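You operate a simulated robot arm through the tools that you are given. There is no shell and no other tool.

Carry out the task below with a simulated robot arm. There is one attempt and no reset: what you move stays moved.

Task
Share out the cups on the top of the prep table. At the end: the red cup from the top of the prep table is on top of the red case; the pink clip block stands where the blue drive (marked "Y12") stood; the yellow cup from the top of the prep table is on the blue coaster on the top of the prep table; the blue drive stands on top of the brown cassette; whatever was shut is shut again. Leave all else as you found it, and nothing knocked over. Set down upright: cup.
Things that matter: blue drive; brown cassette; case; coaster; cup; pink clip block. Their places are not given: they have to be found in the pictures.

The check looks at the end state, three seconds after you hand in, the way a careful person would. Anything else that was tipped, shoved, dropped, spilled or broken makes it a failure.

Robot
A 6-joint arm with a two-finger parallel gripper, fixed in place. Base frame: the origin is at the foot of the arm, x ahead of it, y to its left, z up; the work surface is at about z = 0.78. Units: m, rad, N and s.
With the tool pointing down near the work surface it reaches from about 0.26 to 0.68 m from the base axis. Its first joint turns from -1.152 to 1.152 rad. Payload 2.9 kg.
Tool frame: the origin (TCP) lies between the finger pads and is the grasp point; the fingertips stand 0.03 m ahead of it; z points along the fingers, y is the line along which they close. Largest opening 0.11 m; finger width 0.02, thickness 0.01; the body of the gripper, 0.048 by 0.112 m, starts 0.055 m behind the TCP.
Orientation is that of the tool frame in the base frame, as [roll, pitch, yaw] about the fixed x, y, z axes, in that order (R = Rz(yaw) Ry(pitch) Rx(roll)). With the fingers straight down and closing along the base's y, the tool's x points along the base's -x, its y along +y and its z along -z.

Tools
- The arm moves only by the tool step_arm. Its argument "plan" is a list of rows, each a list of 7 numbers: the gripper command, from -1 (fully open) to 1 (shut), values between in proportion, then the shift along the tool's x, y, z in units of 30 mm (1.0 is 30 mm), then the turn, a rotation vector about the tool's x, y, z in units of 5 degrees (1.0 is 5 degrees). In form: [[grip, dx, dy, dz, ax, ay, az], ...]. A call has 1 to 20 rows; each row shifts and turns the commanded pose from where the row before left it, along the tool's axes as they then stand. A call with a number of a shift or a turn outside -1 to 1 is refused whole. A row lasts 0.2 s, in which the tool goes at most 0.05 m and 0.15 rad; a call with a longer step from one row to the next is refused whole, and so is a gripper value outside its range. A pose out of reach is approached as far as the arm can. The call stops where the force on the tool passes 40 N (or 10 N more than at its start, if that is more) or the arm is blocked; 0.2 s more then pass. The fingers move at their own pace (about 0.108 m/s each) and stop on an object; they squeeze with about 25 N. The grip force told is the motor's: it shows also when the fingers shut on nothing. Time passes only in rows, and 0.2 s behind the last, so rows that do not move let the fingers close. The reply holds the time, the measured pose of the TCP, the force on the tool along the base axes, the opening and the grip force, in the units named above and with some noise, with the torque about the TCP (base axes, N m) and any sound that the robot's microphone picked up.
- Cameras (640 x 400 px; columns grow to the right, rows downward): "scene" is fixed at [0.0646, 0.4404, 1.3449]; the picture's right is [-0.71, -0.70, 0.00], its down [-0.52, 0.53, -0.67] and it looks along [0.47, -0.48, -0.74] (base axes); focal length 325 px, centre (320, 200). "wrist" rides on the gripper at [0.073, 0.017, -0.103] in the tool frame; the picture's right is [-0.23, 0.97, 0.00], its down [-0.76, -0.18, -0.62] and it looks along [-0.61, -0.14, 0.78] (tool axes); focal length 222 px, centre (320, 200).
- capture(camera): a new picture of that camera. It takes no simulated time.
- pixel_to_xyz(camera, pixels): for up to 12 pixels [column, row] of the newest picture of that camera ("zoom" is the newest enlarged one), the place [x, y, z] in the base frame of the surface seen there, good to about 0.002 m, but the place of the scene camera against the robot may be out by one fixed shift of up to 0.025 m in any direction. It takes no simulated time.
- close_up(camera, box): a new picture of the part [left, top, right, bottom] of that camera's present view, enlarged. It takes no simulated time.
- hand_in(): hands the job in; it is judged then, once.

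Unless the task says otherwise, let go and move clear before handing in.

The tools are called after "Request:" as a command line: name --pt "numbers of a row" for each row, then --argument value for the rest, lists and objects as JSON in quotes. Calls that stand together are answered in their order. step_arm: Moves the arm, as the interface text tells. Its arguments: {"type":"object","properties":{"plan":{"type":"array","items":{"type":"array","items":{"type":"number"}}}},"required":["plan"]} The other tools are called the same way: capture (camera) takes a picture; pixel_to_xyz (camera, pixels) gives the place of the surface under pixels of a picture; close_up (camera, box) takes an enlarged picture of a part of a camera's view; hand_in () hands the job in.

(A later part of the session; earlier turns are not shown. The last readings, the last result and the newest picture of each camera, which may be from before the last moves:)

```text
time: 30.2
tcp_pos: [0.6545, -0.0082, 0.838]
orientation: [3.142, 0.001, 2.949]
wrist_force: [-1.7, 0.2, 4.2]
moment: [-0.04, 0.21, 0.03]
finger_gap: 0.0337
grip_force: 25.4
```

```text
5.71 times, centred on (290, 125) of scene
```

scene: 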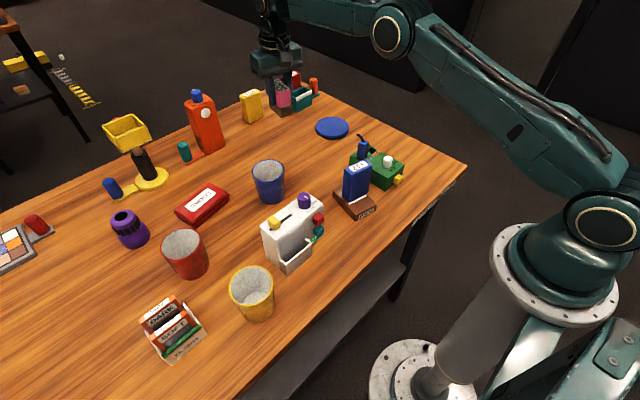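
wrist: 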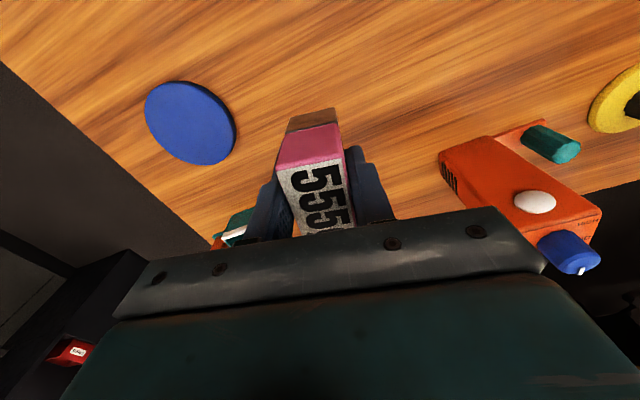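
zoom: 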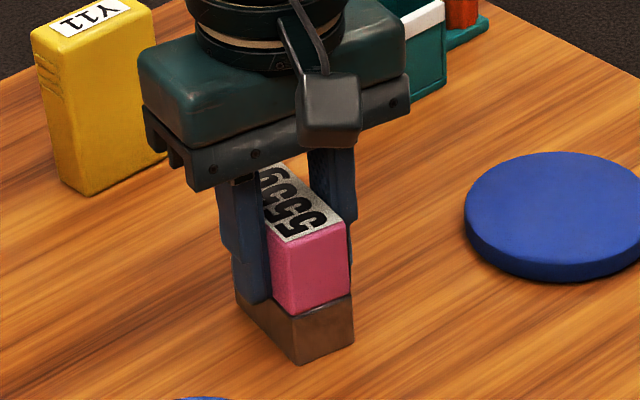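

Contact is made at about +5 N, so I'll release and withdraw.

Request:
step_arm --pt "0.2 0 0 0 0 0 0" --pt "-0.2 0 0 0 0 0 0" --pt "-0.4 0 0 0 0 0 0" --pt "-0.4 0 0 -0.5 0 0 0" --pt "-0.4 0 0 -1 0 0 0" --pt "-0.4 0 0 -1 0 0 0" --pt "-0.4 0 0 -1 0 0 0" --pt "-0.4 0 0 -1 0 0 0" --pt "-0.4 0 0 -1 0 0 0" --pt "-0.4 0 0 0 0 0 0"

Request:
capture --camera "wrist"

Request:
close_up --camera "scene" --box '[220, 70, 370, 190]'

```text
time: 32.4
tcp_pos: [0.6532, -0.0091, 1.0024]
orientation: [-3.141, -0.002, 2.948]
wrist_force: [0.4, 0.6, -0.2]
moment: [0.02, -0.01, -0.01]
finger_gap: 0.0772
grip_force: 0.0
```

```text
taken
```

wrist: 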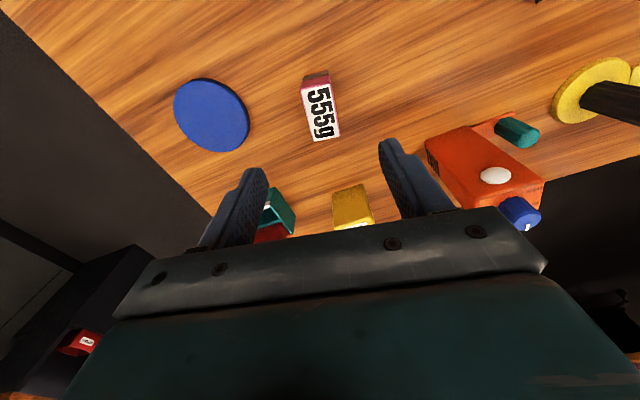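

```text
3.33 times, centred on (295, 130) of scene
```

zoom: 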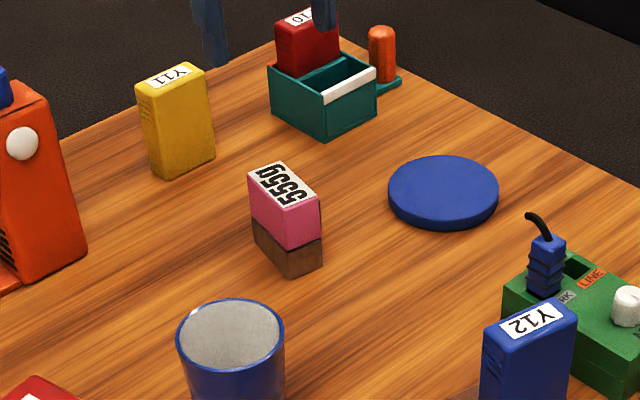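

The pink block stands on the drive's old spot. I'll verify that and measure the coaster from here.

Request:
pixel_to_xyz --camera "wrist" --pixels '[[302, 90], [329, 84], [338, 135], [312, 140], [176, 110], [247, 125], [200, 82], [222, 150], [212, 115], [180, 92], [240, 142], [235, 95]]'

```text
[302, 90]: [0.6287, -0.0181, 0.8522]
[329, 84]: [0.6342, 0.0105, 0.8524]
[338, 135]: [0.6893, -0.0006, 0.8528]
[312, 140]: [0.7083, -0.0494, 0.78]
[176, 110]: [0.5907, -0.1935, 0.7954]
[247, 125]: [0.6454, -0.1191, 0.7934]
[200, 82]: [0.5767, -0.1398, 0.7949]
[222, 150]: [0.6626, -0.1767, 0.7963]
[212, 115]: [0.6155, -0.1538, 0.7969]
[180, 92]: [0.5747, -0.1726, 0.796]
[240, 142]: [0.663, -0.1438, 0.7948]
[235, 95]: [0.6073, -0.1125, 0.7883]
```

The pink block centre is (0.659, -0.009), which matches. The coaster centre is about (0.618, -0.158), top z 0.795. Now I'll locate the yellow and red cups and the case in the scene view.

Request:
close_up --camera "scene" --box '[130, 170, 340, 340]'

Request:
pixel_to_xyz --camera "zoom" --pixels '[[310, 318], [370, 275], [430, 308], [372, 372], [385, 445], [100, 225], [210, 200], [160, 180], [165, 245], [220, 90], [375, 340], [160, 290]]'

```text
2.35 times, centred on (235, 255) of scene
```

zoom: 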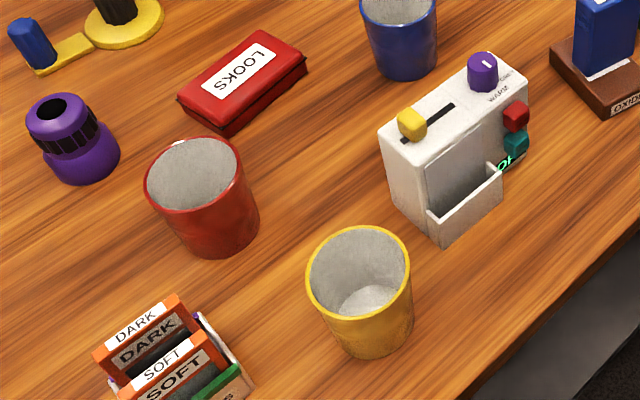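

```text
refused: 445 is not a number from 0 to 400
```

Request:
pixel_to_xyz --camera "zoom" --pixels '[[308, 280], [409, 265], [355, 229], [362, 317], [372, 335], [150, 178], [238, 150], [190, 141], [198, 207], [240, 70], [420, 140], [470, 240]]'

Request:
pixel_to_xyz --camera "zoom" --pixels '[[180, 98], [260, 35], [303, 62], [227, 130], [375, 355], [345, 350], [398, 340], [382, 135], [440, 245], [490, 75], [207, 105], [284, 45]]'

```text
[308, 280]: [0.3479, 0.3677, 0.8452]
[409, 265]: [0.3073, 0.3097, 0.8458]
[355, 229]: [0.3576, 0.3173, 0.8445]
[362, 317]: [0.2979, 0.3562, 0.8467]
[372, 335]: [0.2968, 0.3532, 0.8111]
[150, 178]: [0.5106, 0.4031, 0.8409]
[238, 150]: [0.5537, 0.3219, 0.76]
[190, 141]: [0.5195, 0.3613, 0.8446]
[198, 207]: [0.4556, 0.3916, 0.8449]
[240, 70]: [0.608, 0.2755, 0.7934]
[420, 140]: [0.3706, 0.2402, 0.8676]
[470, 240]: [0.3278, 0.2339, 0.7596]
```

```text
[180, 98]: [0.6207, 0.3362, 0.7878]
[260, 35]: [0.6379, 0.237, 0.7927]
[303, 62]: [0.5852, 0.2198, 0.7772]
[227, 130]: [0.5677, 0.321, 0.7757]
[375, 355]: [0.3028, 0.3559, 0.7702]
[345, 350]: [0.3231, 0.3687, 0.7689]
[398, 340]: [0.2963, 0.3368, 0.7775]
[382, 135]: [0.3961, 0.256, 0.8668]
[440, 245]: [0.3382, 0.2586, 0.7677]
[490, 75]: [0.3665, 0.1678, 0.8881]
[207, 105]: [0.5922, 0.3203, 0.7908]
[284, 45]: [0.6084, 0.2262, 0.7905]
```

Corrected places: yellow cup rim centre about (0.338, 0.339), red cup about (0.498, 0.378) and case about (0.612, 0.277). I'll move toward the yellow cup and turn the tool to the natural angle for that side.

Request:
step_arm --pt "-1 0 0 -1 0 0 0" --pt "-1 0.903 0.952 0 0 0 0" --pt "-1 0.903 0.952 0 0 0 0" --pt "-1 0.903 0.952 0 0 0 0" --pt "-1 0.903 0.952 0 0 0 0" --pt "-1 0.903 0.952 0 0 0 0" --pt "-1 0.903 0.952 0 0 0 0" --pt "-1 0.903 0.952 0 0 0 0" --pt "-1 0.903 0.952 0 0 0 0" --pt "-1 0.903 0.952 0 0 0 0" --pt "-1 0.903 0.952 0 0 0 0" --pt "-1 0.903 0.952 0 0 0 0" --pt "-1 0.903 0.952 0 0 0 0" --pt "-1 0 0 0 0 0 0"

Request:
step_arm --pt "-1 0 0 0 0 0 -0.935" --pt "-1 0 0 0 0 0 -0.935" --pt "-1 0 0 0 0 0 -0.935" --pt "-1 0 0 0 0 0 -0.935" --pt "-1 0 0 0 0 0 -0.935" --pt "-1 0 0 0 0 0 -0.935" --pt "-1 0 0 0 0 0 -0.935" --pt "-1 0 0 0 0 0 -0.935" --pt "-1 0 0 0 0 0 -0.935" --pt "-1 0 0 0 0 0 -0.935" --pt "-1 0 0 0 0 0 -0.935" --pt "-1 0 0 0 0 0 -0.935" --pt "-1 0 0 0 0 0 0"

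Request:
capture --camera "wrist"

Request:
capture --camera "scene"

```text
time: 35.4
tcp_pos: [0.4006, 0.3904, 1.0334]
orientation: [3.141, 0.0, 2.95]
wrist_force: [0.1, 0.1, -0.1]
moment: [0.02, 0.01, -0.04]
finger_gap: 0.11
grip_force: 0.1
```

```text
time: 38.2
tcp_pos: [0.4012, 0.3898, 1.0331]
orientation: [3.14, 0.001, -2.351]
wrist_force: [0.8, 0.6, -0.6]
moment: [0.03, 0.0, 0.05]
finger_gap: 0.1101
grip_force: 0.1
```

```text
taken
```

wrist: 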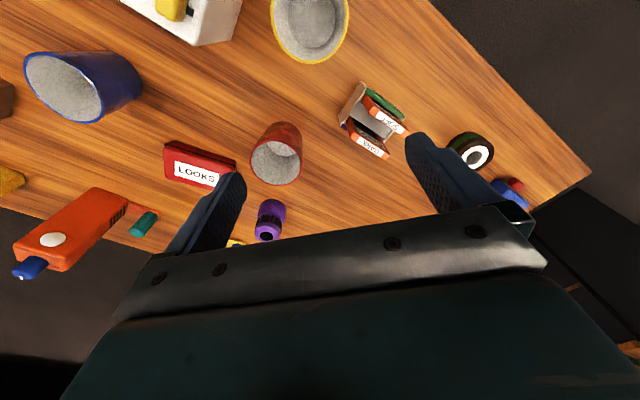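

```text
taken
```

scene: 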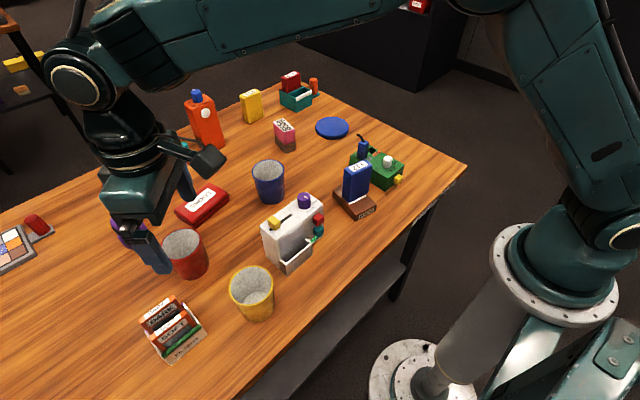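

The wrist view shows the yellow cup at (310,25), the red cup at (277,160), the case at (200,170) and the filter box at (375,120). I'll measure these.

Request:
pixel_to_xyz --camera "wrist" --pixels '[[274, 25], [346, 22], [310, 61], [252, 162], [299, 165], [275, 184], [276, 142], [340, 115], [362, 83], [408, 125], [345, 130], [225, 30]]'

Request:
close_up --camera "wrist" --box '[150, 100, 330, 220]'

Request:
pixel_to_xyz --camera "zoom" --pixels '[[58, 155], [305, 210], [60, 240], [130, 290], [170, 240], [355, 220], [530, 220], [440, 145], [440, 295], [330, 200], [200, 200], [250, 280]]'

```text
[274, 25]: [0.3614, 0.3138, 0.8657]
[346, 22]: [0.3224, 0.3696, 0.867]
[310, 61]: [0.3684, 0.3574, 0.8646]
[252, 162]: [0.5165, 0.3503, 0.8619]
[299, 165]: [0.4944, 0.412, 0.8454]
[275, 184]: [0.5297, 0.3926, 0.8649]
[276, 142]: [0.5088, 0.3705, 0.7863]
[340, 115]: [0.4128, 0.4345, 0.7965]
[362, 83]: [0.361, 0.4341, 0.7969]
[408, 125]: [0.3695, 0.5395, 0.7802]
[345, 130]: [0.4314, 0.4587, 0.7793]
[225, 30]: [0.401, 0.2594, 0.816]
```

```text
3.33 times, centred on (240, 160) of wrist
```

zoom: 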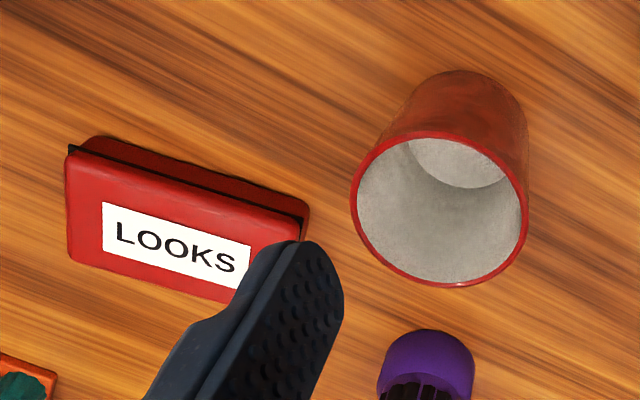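

```text
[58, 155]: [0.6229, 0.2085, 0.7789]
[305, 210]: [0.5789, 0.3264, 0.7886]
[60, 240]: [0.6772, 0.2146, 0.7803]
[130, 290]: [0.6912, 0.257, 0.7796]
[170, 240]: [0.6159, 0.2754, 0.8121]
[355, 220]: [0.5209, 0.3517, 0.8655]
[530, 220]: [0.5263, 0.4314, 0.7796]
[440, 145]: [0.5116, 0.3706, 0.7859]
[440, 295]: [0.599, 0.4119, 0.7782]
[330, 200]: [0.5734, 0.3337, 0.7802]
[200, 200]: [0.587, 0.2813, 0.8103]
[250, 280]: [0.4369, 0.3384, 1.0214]
```

The yellow cup rim centre is (0.339, 0.340), radius about 0.035, with its top at 0.866. I'll move over it and lower to just above the rim.

Request:
step_arm --pt "-1 0.88 0.1 0 0 0 0" --pt "-1 0.88 0.1 0 0 0 0" --pt "-1 0.88 0.11 0 0 0 0" --pt "-1 0 0 0.9 0 0 0" --pt "-1 0 0 0.9 0 0 0" --pt "-1 0 0 0.9 0 0 0" --pt "-1 0 0 0.9 0 0 0" --pt "-1 0 0 0 0 0 0"

Request:
capture --camera "wrist"

Request:
close_up --camera "scene" --box '[130, 170, 340, 340]'

```text
time: 40.0
tcp_pos: [0.3387, 0.3393, 0.9249]
orientation: [3.14, -0.001, -2.352]
wrist_force: [-0.2, 0.7, -0.1]
moment: [0.02, -0.03, 0.02]
finger_gap: 0.1099
grip_force: 0.1
```

```text
taken
```

wrist: 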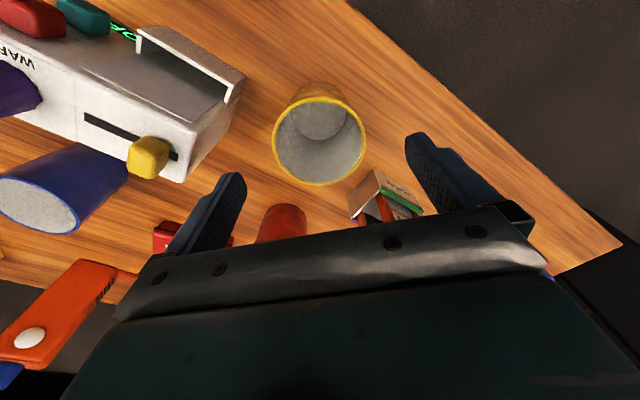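

```text
2.35 times, centred on (235, 255) of scene
```

zoom: 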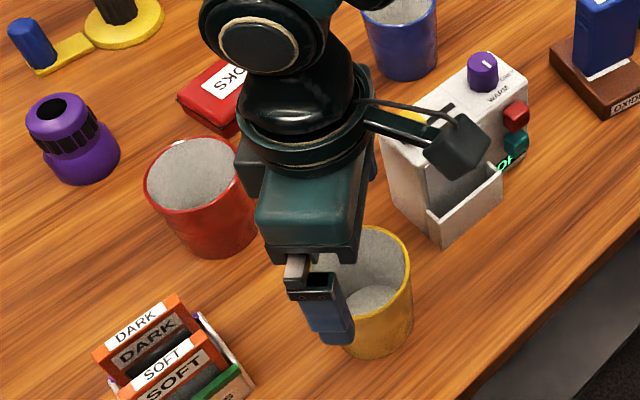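

I'll check the rim centre from this nearer view.

Request:
pixel_to_xyz --camera "wrist" --pixels '[[273, 140], [365, 140], [318, 184], [300, 88], [345, 92], [290, 172], [350, 172], [240, 80], [232, 95], [352, 215], [372, 172], [320, 130]]'

```text
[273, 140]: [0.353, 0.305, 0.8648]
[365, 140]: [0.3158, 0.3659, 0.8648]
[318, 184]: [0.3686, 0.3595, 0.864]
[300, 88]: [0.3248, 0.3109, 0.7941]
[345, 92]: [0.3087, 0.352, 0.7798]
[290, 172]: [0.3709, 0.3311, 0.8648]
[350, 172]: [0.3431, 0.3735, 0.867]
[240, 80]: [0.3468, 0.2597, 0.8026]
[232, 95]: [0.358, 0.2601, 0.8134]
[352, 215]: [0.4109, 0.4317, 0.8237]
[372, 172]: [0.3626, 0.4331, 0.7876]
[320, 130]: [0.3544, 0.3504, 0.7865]
```

The rim centre is (0.339, 0.339), directly under the tool. I'll descend and grip.

Request:
step_arm --pt "-1 0 0 0.7 0 0 0" --pt "-1 0 0 0.7 0 0 0" --pt "-1 0 0 0.7 0 0 0" --pt "-1 0 0 0.66 0 0 0" --pt "-1 0 0 0 0 0 0"

Request:
close_up --camera "scene" --box '[180, 200, 340, 340]'

```text
time: 41.2
tcp_pos: [0.3386, 0.3407, 0.8423]
orientation: [3.139, -0.001, -2.351]
wrist_force: [0.1, 1.6, 0.3]
moment: [0.02, 0.02, 0.03]
finger_gap: 0.11
grip_force: 0.0
```

```text
2.86 times, centred on (260, 270) of scene
```

zoom: 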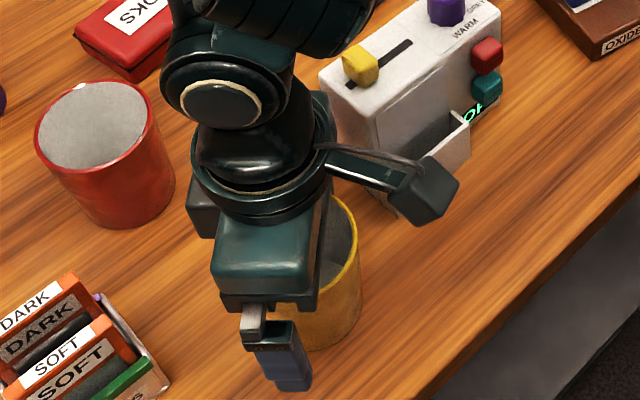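

Request:
step_arm --pt "-0.6 0 0 0 0 0 0" --pt "-0.2 0 0 0 0 0 0" --pt "0.2 0 0 0 0 0 0" --pt "0.6 0 0 0 0 0 0" --pt "1 0 0 0 0 0 0" --pt "1 0 0 0 0 0 0" --pt "1 0 0 -0.2 0 0 0" --pt "1 0 0 -0.4 0 0 0" --pt "1 0 0 0 0 0 0"

Request:
close_up --camera "scene" --box '[180, 200, 340, 340]'

Request:
capture --camera "wrist"

```text
time: 43.2
tcp_pos: [0.3382, 0.3399, 0.8617]
orientation: [3.14, -0.002, -2.354]
wrist_force: [0.0, 0.2, -0.2]
moment: [0.0, 0.02, 0.02]
finger_gap: 0.0713
grip_force: 24.7
```

```text
2.86 times, centred on (260, 270) of scene
```

zoom: 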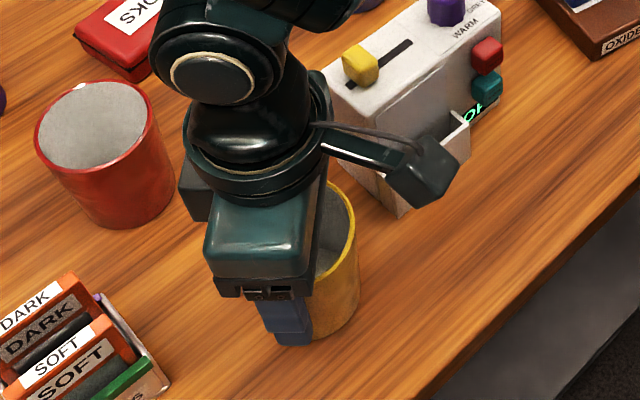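

```text
taken
```

wrist: 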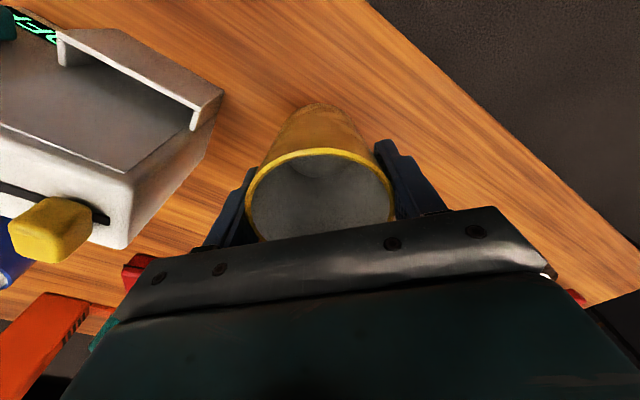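

The yellow cup is gripped, gap 0.071 and level. I'll lift it well clear and turn the tool part-way toward the coaster's side.

Request:
step_arm --pt "1 0 0 -0.9 0 0 0" --pt "1 0 0 -0.9 0 0 0" --pt "1 0 0 -0.9 0 0 0" --pt "1 0 0 -1 0 0 0" --pt "1 0 0 -1 0 0 0" --pt "1 0 0 -1 0 0 0" --pt "1 0 0 0 0 0 0.9" --pt "1 0 0 0 0 0 0.9" --pt "1 0 0 0 0 0 0.9" --pt "1 0 0 0 0 0 0.9" --pt "1 0 0 0 0 0 0.9" --pt "1 0 0 0 0 0 0.9" --pt "1 0 0 0 0 0 0"

Request:
capture --camera "wrist"

Request:
capture --camera "scene"

```text
time: 46.0
tcp_pos: [0.3396, 0.3399, 1.0307]
orientation: [3.139, 0.0, -2.827]
wrist_force: [-0.5, 0.3, -1.2]
moment: [0.02, -0.02, 0.03]
finger_gap: 0.0715
grip_force: 24.7
```

```text
taken
```

wrist: 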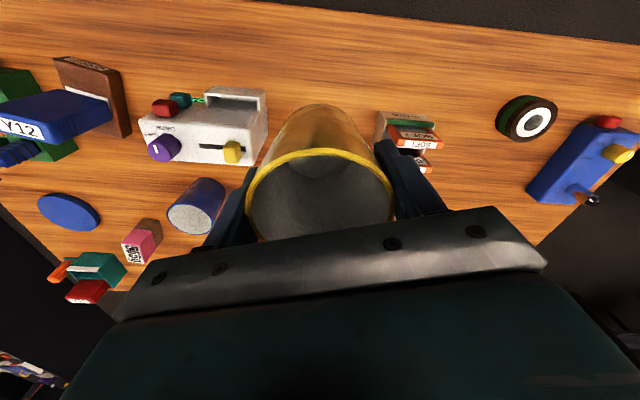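

```text
taken
```

scene: 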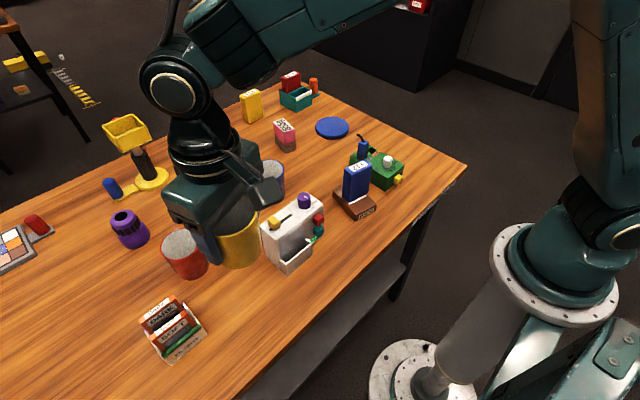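

I'll carry the cup across at z≈1.03 to above the coaster at (0.618, -0.159), then finish the turn.

Request:
step_arm --pt "1 -0.1937 -0.9837 0 0 0 0" --pt "1 -0.1937 -0.9837 0 0 0 0" --pt "1 -0.1937 -0.9837 0 0 0 0" --pt "1 -0.1937 -0.9837 0 0 0 0" --pt "1 -0.1937 -0.9837 0 0 0 0" --pt "1 -0.1937 -0.9837 0 0 0 0" --pt "1 -0.1937 -0.9837 0 0 0 0" --pt "1 -0.1937 -0.9837 0 0 0 0" --pt "1 -0.1937 -0.9837 0 0 0 0" --pt "1 -0.1937 -0.9837 0 0 0 0" --pt "1 -0.1937 -0.9837 0 0 0 0" --pt "1 -0.1937 -0.9837 0 0 0 0" --pt "1 -0.1937 -0.9837 0 0 0 0" --pt "1 -0.1937 -0.9837 0 0 0 0" --pt "1 -0.1937 -0.9837 0 0 0 0" --pt "1 -0.1937 -0.9837 0 0 0 0" --pt "1 -0.1937 -0.9837 0 0 0 0" --pt "1 -0.1937 -0.9837 0 0 0 0" --pt "1 -0.1937 -0.9837 0 0 0 0"

Request:
step_arm --pt "1 0 0 0 0 0 0.924" --pt "1 0 0 0 0 0 0.924" --pt "1 0 0 0 0 0 0.924" --pt "1 0 0 0 0 0 0.924" --pt "1 0 0 0 0 0 0.924" --pt "1 0 0 0 0 0 0.924" --pt "1 0 0 0 0 0 0.924" --pt "1 0 0 0 0 0 0"

Request:
capture --camera "wrist"

Request:
capture --camera "scene"

```text
time: 50.0
tcp_pos: [0.6197, -0.1583, 1.0308]
orientation: [3.139, -0.001, -2.824]
wrist_force: [1.1, -1.0, -1.0]
moment: [-0.03, 0.02, -0.01]
finger_gap: 0.0709
grip_force: 24.8
```

```text
time: 51.8
tcp_pos: [0.6176, -0.1579, 1.0318]
orientation: [3.141, -0.001, 2.894]
wrist_force: [0.6, 1.1, -0.5]
moment: [-0.01, 0.01, 0.04]
finger_gap: 0.071
grip_force: 24.8
```

```text
taken
```

wrist: 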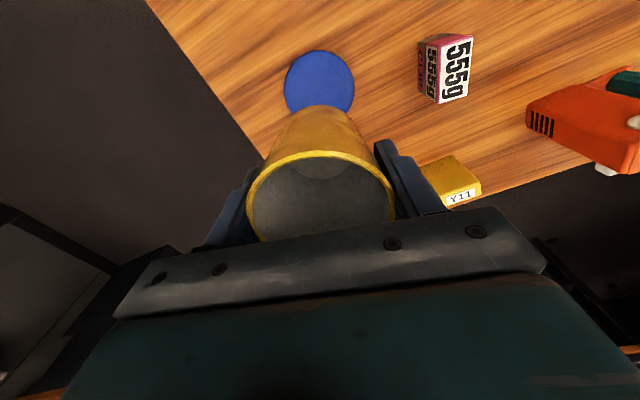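

```text
taken
```

scene: 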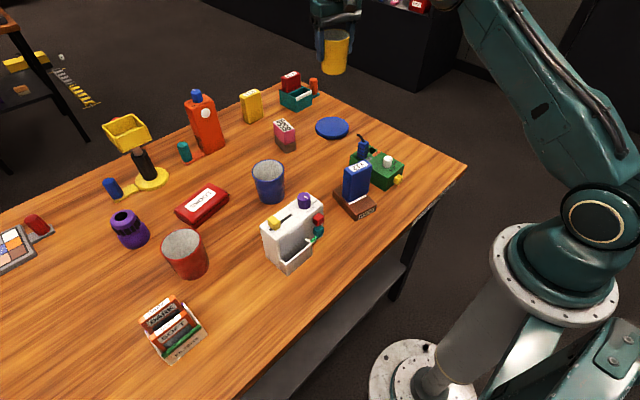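

The coaster is visible at wrist (320,80). I'll re-measure it and check how near the teal tray is.

Request:
pixel_to_xyz --camera "wrist" --pixels '[[286, 85], [353, 82], [318, 52], [335, 54], [300, 58], [350, 97], [290, 105]]'

Request:
pixel_to_xyz --camera "scene" --pixels '[[281, 92], [297, 103], [312, 95], [297, 110], [313, 86], [284, 150]]'

```text
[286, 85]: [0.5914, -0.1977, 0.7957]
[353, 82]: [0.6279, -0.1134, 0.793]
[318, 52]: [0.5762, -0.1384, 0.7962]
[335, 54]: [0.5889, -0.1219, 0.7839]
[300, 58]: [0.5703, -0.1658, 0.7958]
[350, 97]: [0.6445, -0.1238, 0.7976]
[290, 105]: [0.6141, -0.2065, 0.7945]
```

```text
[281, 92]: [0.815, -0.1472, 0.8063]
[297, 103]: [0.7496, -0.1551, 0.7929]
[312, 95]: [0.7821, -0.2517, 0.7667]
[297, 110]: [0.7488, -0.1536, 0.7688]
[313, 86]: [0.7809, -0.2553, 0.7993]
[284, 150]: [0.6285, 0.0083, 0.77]
```

The coaster centre is confirmed at (0.6175, -0.160), and the tray is beyond x=0.75. I'll descend to just above the coaster.

Request:
step_arm --pt "1 0 -0.05 0.9 0 0 0" --pt "1 0 0 0.9 0 0 0" --pt "1 0 0 0.9 0 0 0" --pt "1 0 0 0.9 0 0 0" --pt "1 0 0 0.9 0 0 0" --pt "1 0 0 0.9 0 0 0" --pt "1 0 0 0 0 0 0"

Request:
close_up --camera "scene" --box '[280, 60, 400, 160]'

```text
time: 53.4
tcp_pos: [0.6189, -0.16, 0.8678]
orientation: [3.141, 0.0, 2.894]
wrist_force: [0.2, 0.3, -1.2]
moment: [0.02, -0.04, 0.01]
finger_gap: 0.071
grip_force: 25.4
```

```text
4.00 times, centred on (340, 110) of scene
```

zoom: 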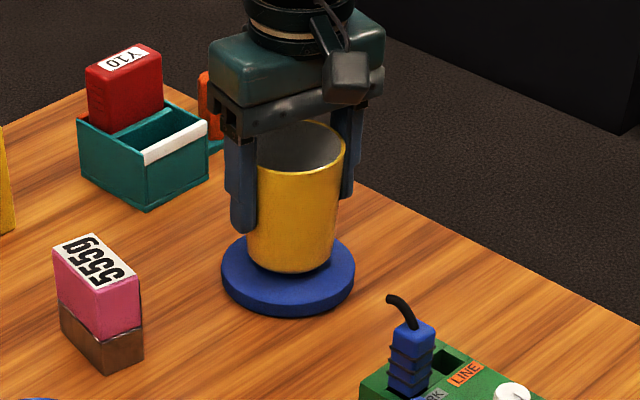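

The cup is centred over the coaster and about 1 cm up. I'll lower gently until contact.

Request:
step_arm --pt "1 0 0 0.15 0 0 0" --pt "1 0 0 0.1 0 0 0" --pt "1 0 0 0.05 0 0 0" --pt "1 0 0 0.03 0 0 0" --pt "1 0 0 0 0 0 0"

```text
time: 54.6
tcp_pos: [0.6181, -0.1601, 0.8585]
orientation: [-3.141, -0.001, 2.893]
wrist_force: [0.0, 0.0, 0.0]
moment: [0.03, 0.0, -0.02]
finger_gap: 0.071
grip_force: 24.8
```

Request:
step_arm --pt "1 0 0 0.03 0 0 0" --pt "1 0 0 0.03 0 0 0" --pt "1 0 0 0 0 0 0"

```text
time: 55.4
tcp_pos: [0.6177, -0.1597, 0.8595]
orientation: [3.141, 0.003, 2.893]
wrist_force: [-1.5, -2.0, 8.1]
moment: [-0.02, 0.01, 0.1]
finger_gap: 0.0705
grip_force: 25.0
```

Contact is at about +8 N, so the cup rests on the coaster. I'll open slowly and rise.

Request:
step_arm --pt "-0.5 0 0 0 0 0 0" --pt "-1 0 0 0 0 0 0" --pt "-1 0 0 0 0 0 0" --pt "-1 0 0 -0.5 0 0 0" --pt "-1 0 0 -1 0 0 0" --pt "-1 0 0 -1 0 0 0" --pt "-1 0 0 -1 0 0 0" --pt "-1 0 0 -1 0 0 0" --pt "-1 0 0 -1 0 0 0" --pt "-1 0 0 0 0 0 0"

Request:
capture --camera "scene"

Request:
close_up --camera "scene" --box '[260, 60, 410, 180]'

```text
time: 57.6
tcp_pos: [0.6186, -0.1612, 1.022]
orientation: [3.141, -0.001, 2.894]
wrist_force: [0.3, -1.2, 0.4]
moment: [-0.04, 0.01, 0.01]
finger_gap: 0.11
grip_force: 0.1
```

```text
taken
```

scene: 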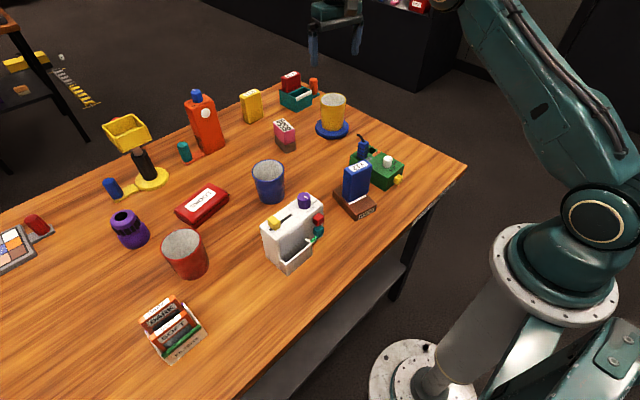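

```text
3.33 times, centred on (335, 120) of scene
```

zoom: 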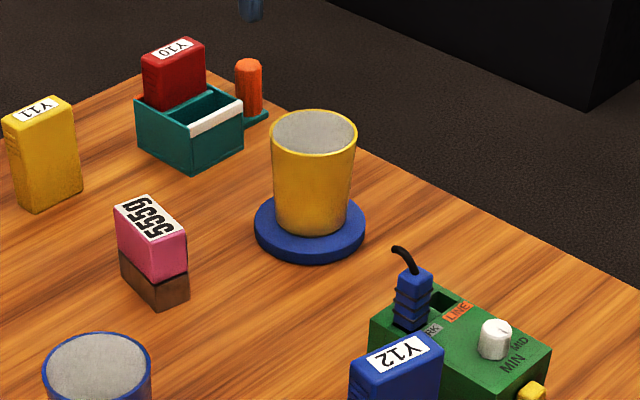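

The yellow cup stands centred on the coaster. Before fetching the red cup I'll measure the tall yellow stand, the purple piece and other things near the case for clearance.

Request:
pixel_to_xyz --camera "scene" --pixels '[[105, 125], [132, 150], [150, 130], [135, 118], [145, 165], [152, 180], [167, 178], [200, 95], [222, 148], [185, 153], [130, 222], [148, 240]]'

Request:
close_up --camera "scene" --box '[80, 80, 260, 290]'

```text
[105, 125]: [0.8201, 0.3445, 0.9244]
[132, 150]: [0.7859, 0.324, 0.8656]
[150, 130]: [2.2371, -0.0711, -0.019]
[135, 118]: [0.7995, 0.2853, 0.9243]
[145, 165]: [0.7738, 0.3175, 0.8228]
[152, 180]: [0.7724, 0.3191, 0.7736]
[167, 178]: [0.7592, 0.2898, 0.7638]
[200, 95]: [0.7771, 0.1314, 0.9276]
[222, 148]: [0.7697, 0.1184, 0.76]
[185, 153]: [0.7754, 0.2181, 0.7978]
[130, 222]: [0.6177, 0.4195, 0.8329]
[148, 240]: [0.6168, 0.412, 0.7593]
```

```text
1.90 times, centred on (170, 185) of scene
```

zoom: 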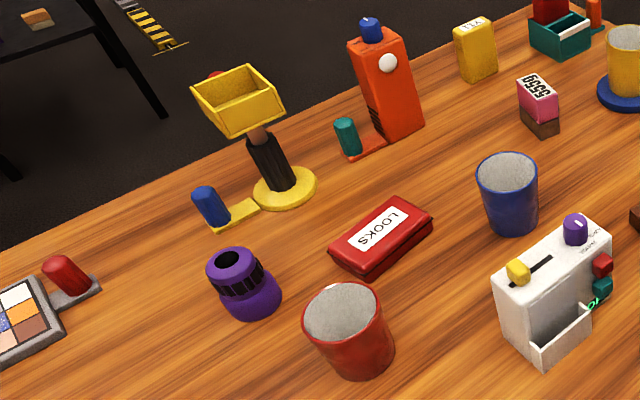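

Everything tall stays at x>0.75, well clear of the case. I'll move to above the blue cup and case area, turn the tool, and measure the case and red cup from the wrist.

Request:
step_arm --pt "-1 0.375 0.915 0 0 0 0" --pt "-1 0.375 0.915 0 0 0 0" --pt "-1 0.375 0.915 0 0 0 0" --pt "-1 0.375 0.915 0 0 0 0" --pt "-1 0.375 0.915 0 0 0 0" --pt "-1 0.375 0.915 0 0 0 0" --pt "-1 0.375 0.915 0 0 0 0" --pt "-1 0.375 0.915 0 0 0 0" --pt "-1 0.375 0.915 0 0 0 0" --pt "-1 0.375 0.915 0 0 0 0" --pt "-1 0.375 0.915 0 0 0 0" --pt "-1 0.375 0.915 0 0 0 0" --pt "-1 0.375 0.915 0 0 0 0" --pt "-1 0.375 0.915 0 0 0 0" --pt "-1 0 0 0 0 0 0"

Request:
step_arm --pt "-1 0 0 0 0 0 -0.952" --pt "-1 0 0 0 0 0 -0.952" --pt "-1 0 0 0 0 0 -0.952" --pt "-1 0 0 0 0 0 -0.952" --pt "-1 0 0 0 0 0 -0.952" --pt "-1 0 0 0 0 0 -0.952" --pt "-1 0 0 0 0 0 -0.952" --pt "-1 0 0 0 0 0 -0.952" --pt "-1 0 0 0 0 0 -0.952" --pt "-1 0 0 0 0 0 0"

Request:
capture --camera "wrist"

Request:
close_up --camera "wrist" --box '[200, 20, 500, 210]'

```text
time: 60.8
tcp_pos: [0.5576, 0.2522, 1.0218]
orientation: [3.141, -0.002, 2.894]
wrist_force: [0.8, -0.4, 0.0]
moment: [-0.01, 0.0, -0.01]
finger_gap: 0.11
grip_force: 0.1
```

```text
time: 63.0
tcp_pos: [0.5594, 0.2522, 1.0227]
orientation: [3.14, 0.001, -2.638]
wrist_force: [0.0, 0.0, -0.2]
moment: [0.02, 0.01, -0.01]
finger_gap: 0.11
grip_force: 0.1
```

```text
taken
```

wrist: 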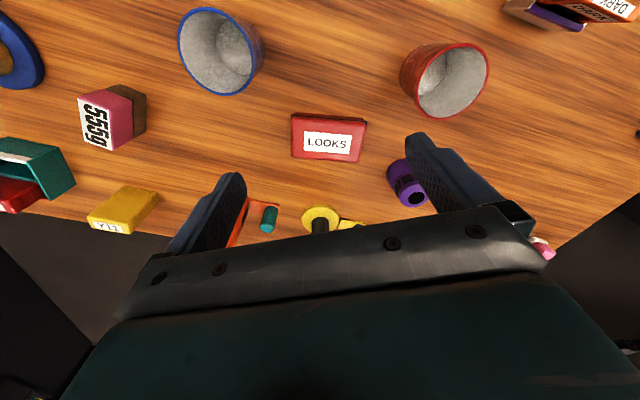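

```text
2.11 times, centred on (350, 115) of wrist
```

zoom: 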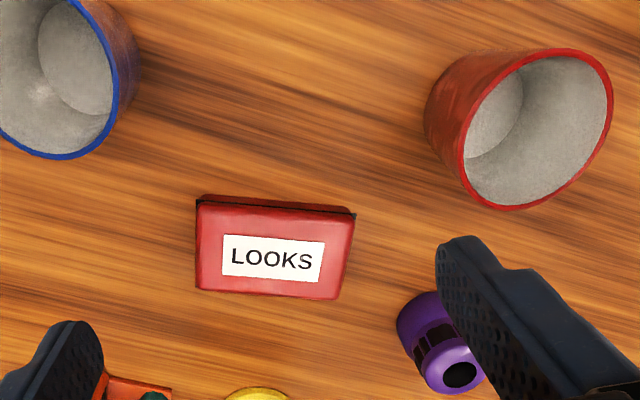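

Request:
pixel_to_xyz --camera "zoom" --pixels '[[202, 208], [348, 220], [200, 286], [334, 296], [272, 258], [275, 225], [468, 150], [525, 205], [610, 90], [575, 52], [510, 65], [575, 190]]'

Request:
close_up --camera "wrist" --box '[280, 100, 380, 170]'

```text
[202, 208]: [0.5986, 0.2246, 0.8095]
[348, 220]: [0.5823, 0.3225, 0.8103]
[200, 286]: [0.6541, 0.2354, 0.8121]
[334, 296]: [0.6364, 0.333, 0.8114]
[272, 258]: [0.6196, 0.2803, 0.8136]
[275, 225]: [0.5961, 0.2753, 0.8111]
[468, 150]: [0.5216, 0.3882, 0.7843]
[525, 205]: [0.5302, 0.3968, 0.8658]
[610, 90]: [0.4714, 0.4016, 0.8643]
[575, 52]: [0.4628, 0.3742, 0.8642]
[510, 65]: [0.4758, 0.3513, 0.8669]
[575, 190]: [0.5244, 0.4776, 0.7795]
```

```text
5.71 times, centred on (330, 135) of wrist
```

zoom: 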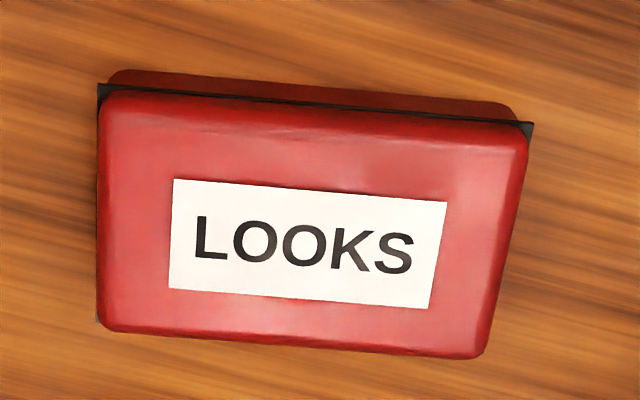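

The case top centre is (0.618, 0.279, 0.813), about 0.678 m from the base axis and so at the edge of reach. Before taking the cup I'll test the empty gripper's reach there at a safe height.

Request:
step_arm --pt "-1 -0.713 -0.053 0 0 0 0" --pt "-1 -0.713 -0.053 0 0 0 0" --pt "-1 -0.713 -0.053 0 0 0 0" --pt "-1 0 0 0.8 0 0 0" --pt "-1 0 0 0.8 0 0 0" --pt "-1 0 0 0.8 0 0 0" --pt "-1 0 0 0.8 0 0 0" --pt "-1 0 0 0.6 0 0 0" --pt "-1 0 0 0 0 0 0"

Request:
capture --camera "scene"

```text
time: 65.0
tcp_pos: [0.6038, 0.2759, 0.9039]
orientation: [3.14, 0.001, -2.641]
wrist_force: [-0.1, 0.7, -0.6]
moment: [0.02, 0.0, 0.02]
finger_gap: 0.1098
grip_force: 0.0
out of reach, approached as far as the arm can: row 3
```

```text
taken
```

scene: 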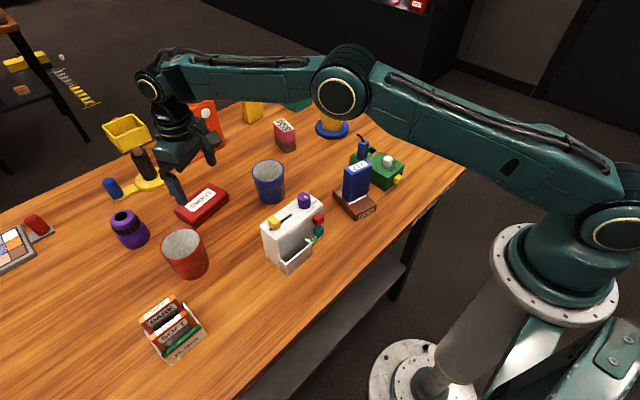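

At z=1.02 the arm stopped short, but reach should grow lower down. I'll try pushing outward here at z=0.90.

Request:
step_arm --pt "-1 -0.5 -0.1 0 0 0 0" --pt "-1 0 0 0 0 0 0"

```text
time: 65.6
tcp_pos: [0.6194, 0.2775, 0.9034]
orientation: [3.14, -0.001, -2.642]
wrist_force: [0.0, -0.3, 0.1]
moment: [-0.04, -0.01, -0.01]
finger_gap: 0.11
grip_force: 0.1
```

It reaches (0.619, 0.278) at z=0.903, so I can bring the cup in at about that height. Now I'll move over the red cup at (0.4985, 0.3785).

Request:
step_arm --pt "-1 0.96 0 0 0 0 0" --pt "-1 0.96 0 -0.5 0 0 0" --pt "-1 0 0 -0.5 0 0 0" --pt "-1 0 0.815 0 0 0 0" --pt "-1 0 0.815 0 0 0 0" --pt "-1 0 0.815 0 0 0 0" --pt "-1 0 0.815 0 0 0 0" --pt "-1 0 0.815 0 0 0 0" --pt "-1 0 0.815 0 0 0 0" --pt "-1 0 0 0 0 0 0"

Request:
capture --camera "wrist"

Request:
close_up --camera "scene" --box '[80, 130, 290, 330]'

```text
time: 67.8
tcp_pos: [0.498, 0.3819, 0.934]
orientation: [3.141, 0.001, -2.643]
wrist_force: [0.0, -0.2, -0.5]
moment: [-0.01, 0.0, -0.03]
finger_gap: 0.11
grip_force: 0.0
```

```text
taken
```

wrist: 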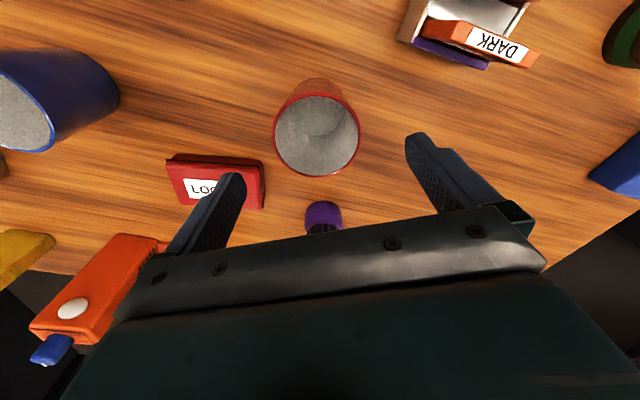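

```text
2.00 times, centred on (185, 230) of scene
```

zoom: 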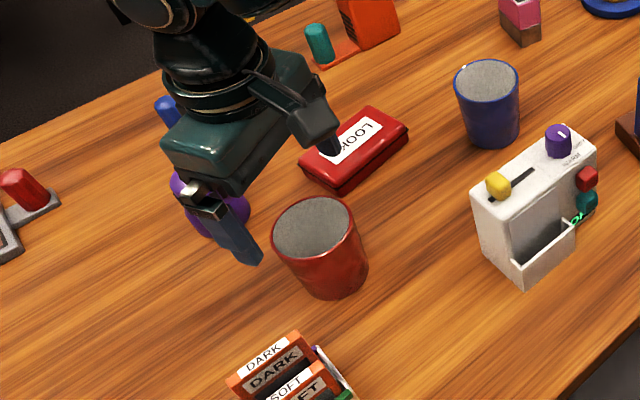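

Request:
pixel_to_xyz --camera "wrist" --pixels '[[276, 130], [358, 135], [318, 174], [292, 163], [345, 165], [310, 100], [340, 103], [322, 135], [322, 210]]'

```text
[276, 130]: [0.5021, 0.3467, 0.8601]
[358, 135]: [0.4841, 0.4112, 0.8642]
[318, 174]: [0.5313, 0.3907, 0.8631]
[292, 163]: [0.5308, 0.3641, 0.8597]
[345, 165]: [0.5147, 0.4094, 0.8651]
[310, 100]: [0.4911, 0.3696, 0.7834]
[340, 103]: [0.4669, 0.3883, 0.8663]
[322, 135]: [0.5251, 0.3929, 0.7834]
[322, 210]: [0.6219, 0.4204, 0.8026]
```

The rim centre is (0.499, 0.381), practically under the tool. I'll descend and close on the red cup.

Request:
step_arm --pt "-1 0 -0.05 0.77 0 0 0" --pt "-1 0 0 0.77 0 0 0" --pt "-1 0 0 0.77 0 0 0" --pt "-1 0 0 0.75 0 0 0" --pt "-1 0 0 0 0 0 0"

Request:
close_up --camera "scene" --box '[80, 130, 290, 330]'

```text
time: 69.0
tcp_pos: [0.4974, 0.3805, 0.8436]
orientation: [3.139, 0.0, -2.64]
wrist_force: [-0.2, 0.4, 0.1]
moment: [0.01, 0.01, 0.05]
finger_gap: 0.1101
grip_force: 0.0
```

```text
2.00 times, centred on (185, 230) of scene
```

zoom: 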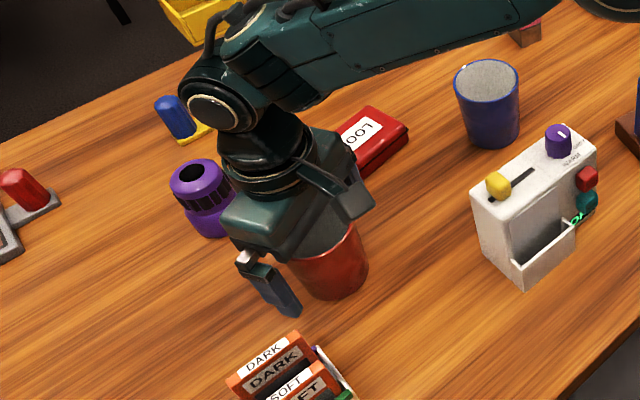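

The fingers are either side of the red cup with room to spare. I'll close and lift to z≈0.91.

Request:
step_arm --pt "-0.6 0 0 0 0 0 0" --pt "-0.2 0 0 0 0 0 0" --pt "0.2 0 0 0 0 0 0" --pt "0.6 0 0 0 0 0 0" --pt "1 0 0 0 0 0 0" --pt "1 0 0 0 0 0 0" --pt "1 0 0 -0.3 0 0 0" --pt "1 0 0 -0.8 0 0 0" --pt "1 0 0 -0.9 0 0 0" --pt "1 0 0 0 0 0 0"

Request:
close_up --camera "scene" --box '[80, 130, 290, 330]'

Request:
capture --camera "wrist"

```text
time: 71.2
tcp_pos: [0.4976, 0.3796, 0.9022]
orientation: [3.138, 0.002, -2.641]
wrist_force: [-0.2, 0.3, -2.0]
moment: [0.01, 0.0, -0.01]
finger_gap: 0.0723
grip_force: 24.9
```

```text
2.00 times, centred on (185, 230) of scene
```

zoom: 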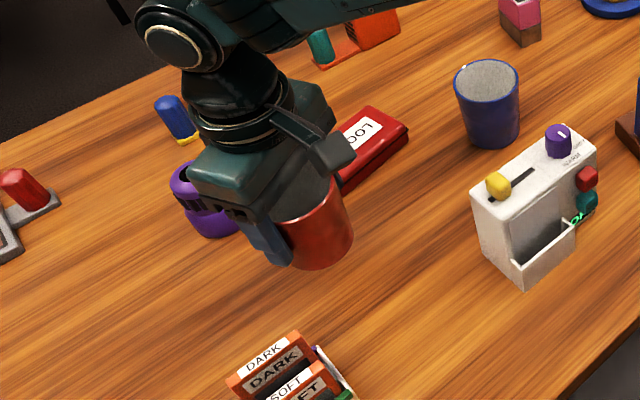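

```text
taken
```

wrist: 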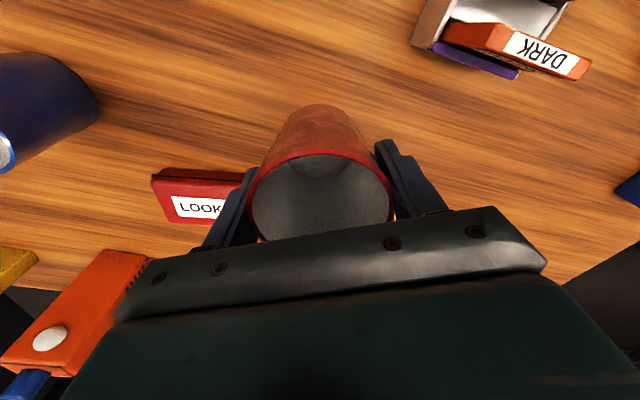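

The red cup is held level, its base about 25 mm above the case top height. I'll move it across over the case.

Request:
step_arm --pt "1 0 -0.81 0 0 0 0" --pt "1 0 -0.81 0 0 0 0" --pt "1 0 -0.81 0 0 0 0" --pt "1 0 -0.81 0 0 0 0" --pt "1 0 -0.81 0 0 0 0" --pt "1 0 -0.81 0 0 0 0" --pt "1 -0.63 0 0 0 0 0" --pt "1 -0.63 0 0 0 0 0" --pt "1 -0.63 0 0 0 0 0" --pt "1 0 0 0 0 0 0"

Request:
close_up --camera "scene" --box '[100, 90, 290, 260]'

Request:
capture --camera "wrist"

```text
time: 73.4
tcp_pos: [0.6179, 0.2771, 0.9041]
orientation: [3.14, -0.001, -2.641]
wrist_force: [0.2, -0.4, -1.9]
moment: [0.02, 0.01, -0.02]
finger_gap: 0.0726
grip_force: 24.8
```

```text
2.35 times, centred on (195, 175) of scene
```

zoom: 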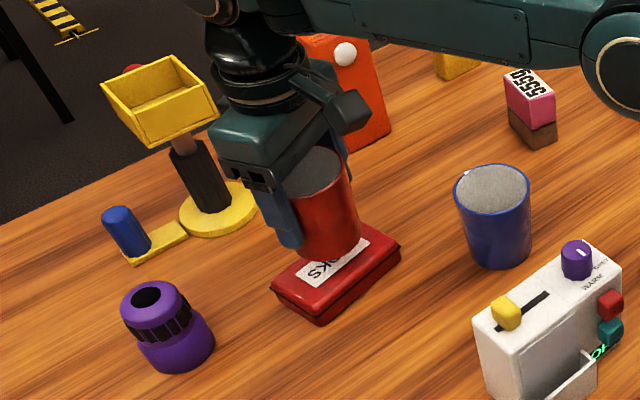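

```text
taken
```

wrist: 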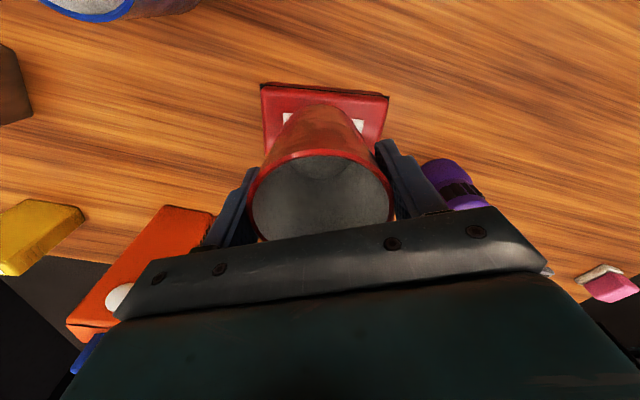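

The cup is over the middle of the case. I'll lower it slowly, with contact expected near z=0.877.

Request:
step_arm --pt "1 0.03 0.03 0.35 0 0 0" --pt "1 0 0 0.3 0 0 0" --pt "1 0 0 0.1 0 0 0" --pt "1 0 0 0 0 0 0"

Request:
step_arm --pt "1 0 0 0.04 0 0 0" --pt "1 0 0 0.04 0 0 0" --pt "1 0 0 0 0 0 0"

Request:
close_up --camera "scene" --box '[160, 140, 250, 230]'

```text
time: 74.4
tcp_pos: [0.6157, 0.2794, 0.8815]
orientation: [3.14, 0.001, -2.64]
wrist_force: [-0.7, -0.4, -1.0]
moment: [-0.02, 0.03, 0.01]
finger_gap: 0.0722
grip_force: 25.1
```

```text
time: 75.2
tcp_pos: [0.6155, 0.2788, 0.8792]
orientation: [3.14, 0.0, -2.641]
wrist_force: [0.2, 0.5, -0.7]
moment: [0.02, 0.02, 0.01]
finger_gap: 0.0725
grip_force: 24.5
```

```text
4.44 times, centred on (205, 185) of scene
```

zoom: 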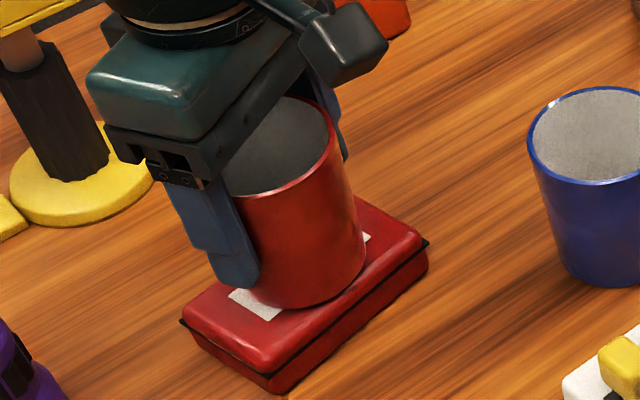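

It is nearly touching. I'll take further 1 mm steps.

Request:
step_arm --pt "1 0 0 0.04 0 0 0" --pt "1 0 0 0.03 0 0 0" --pt "1 0 0 0 0 0 0"

```text
time: 76.0
tcp_pos: [0.6166, 0.2777, 0.8766]
orientation: [3.139, 0.0, -2.642]
wrist_force: [-0.3, -0.4, -1.2]
moment: [-0.01, 0.0, 0.02]
finger_gap: 0.0723
grip_force: 25.6
```

Request:
step_arm --pt "1 0 0 0.04 0 0 0" --pt "1 0 0 0 0 0 0"

```text
time: 76.6
tcp_pos: [0.6174, 0.2796, 0.8765]
orientation: [3.139, 0.0, -2.64]
wrist_force: [-1.1, -1.1, 2.3]
moment: [0.07, 0.07, 0.04]
finger_gap: 0.0723
grip_force: 25.5
```

Contact has started, about 3.5 N above baseline. I'll press a hair more, open and rise straight up.

Request:
step_arm --pt "1 0 0 0.01 0 0 0" --pt "0.2 0 0 0 0 0 0" --pt "-0.5 0 0 0 0 0 0" --pt "-1 0 0 0 0 0 0" --pt "-1 0 0 0 0 0 0"

Request:
close_up --camera "scene" --box '[140, 120, 270, 240]'

Request:
capture --camera "wrist"

```text
time: 77.8
tcp_pos: [0.6158, 0.28, 0.8757]
orientation: [3.141, 0.0, -2.642]
wrist_force: [0.7, 0.0, 0.1]
moment: [-0.01, -0.01, 0.0]
finger_gap: 0.1099
grip_force: 0.1
```

```text
3.33 times, centred on (205, 180) of scene
```

zoom: 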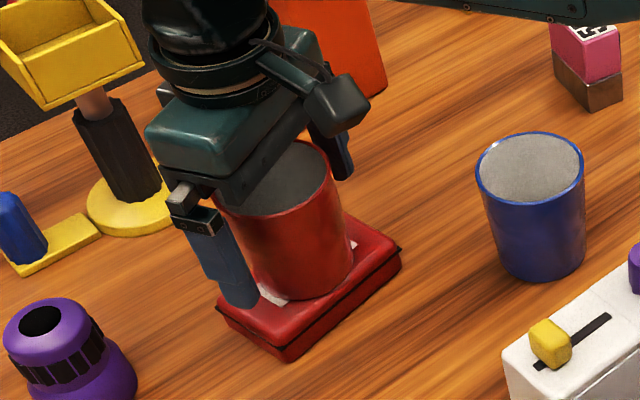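

```text
taken
```

wrist: 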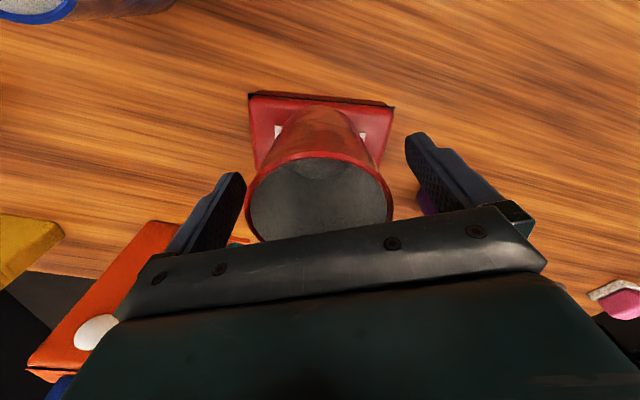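

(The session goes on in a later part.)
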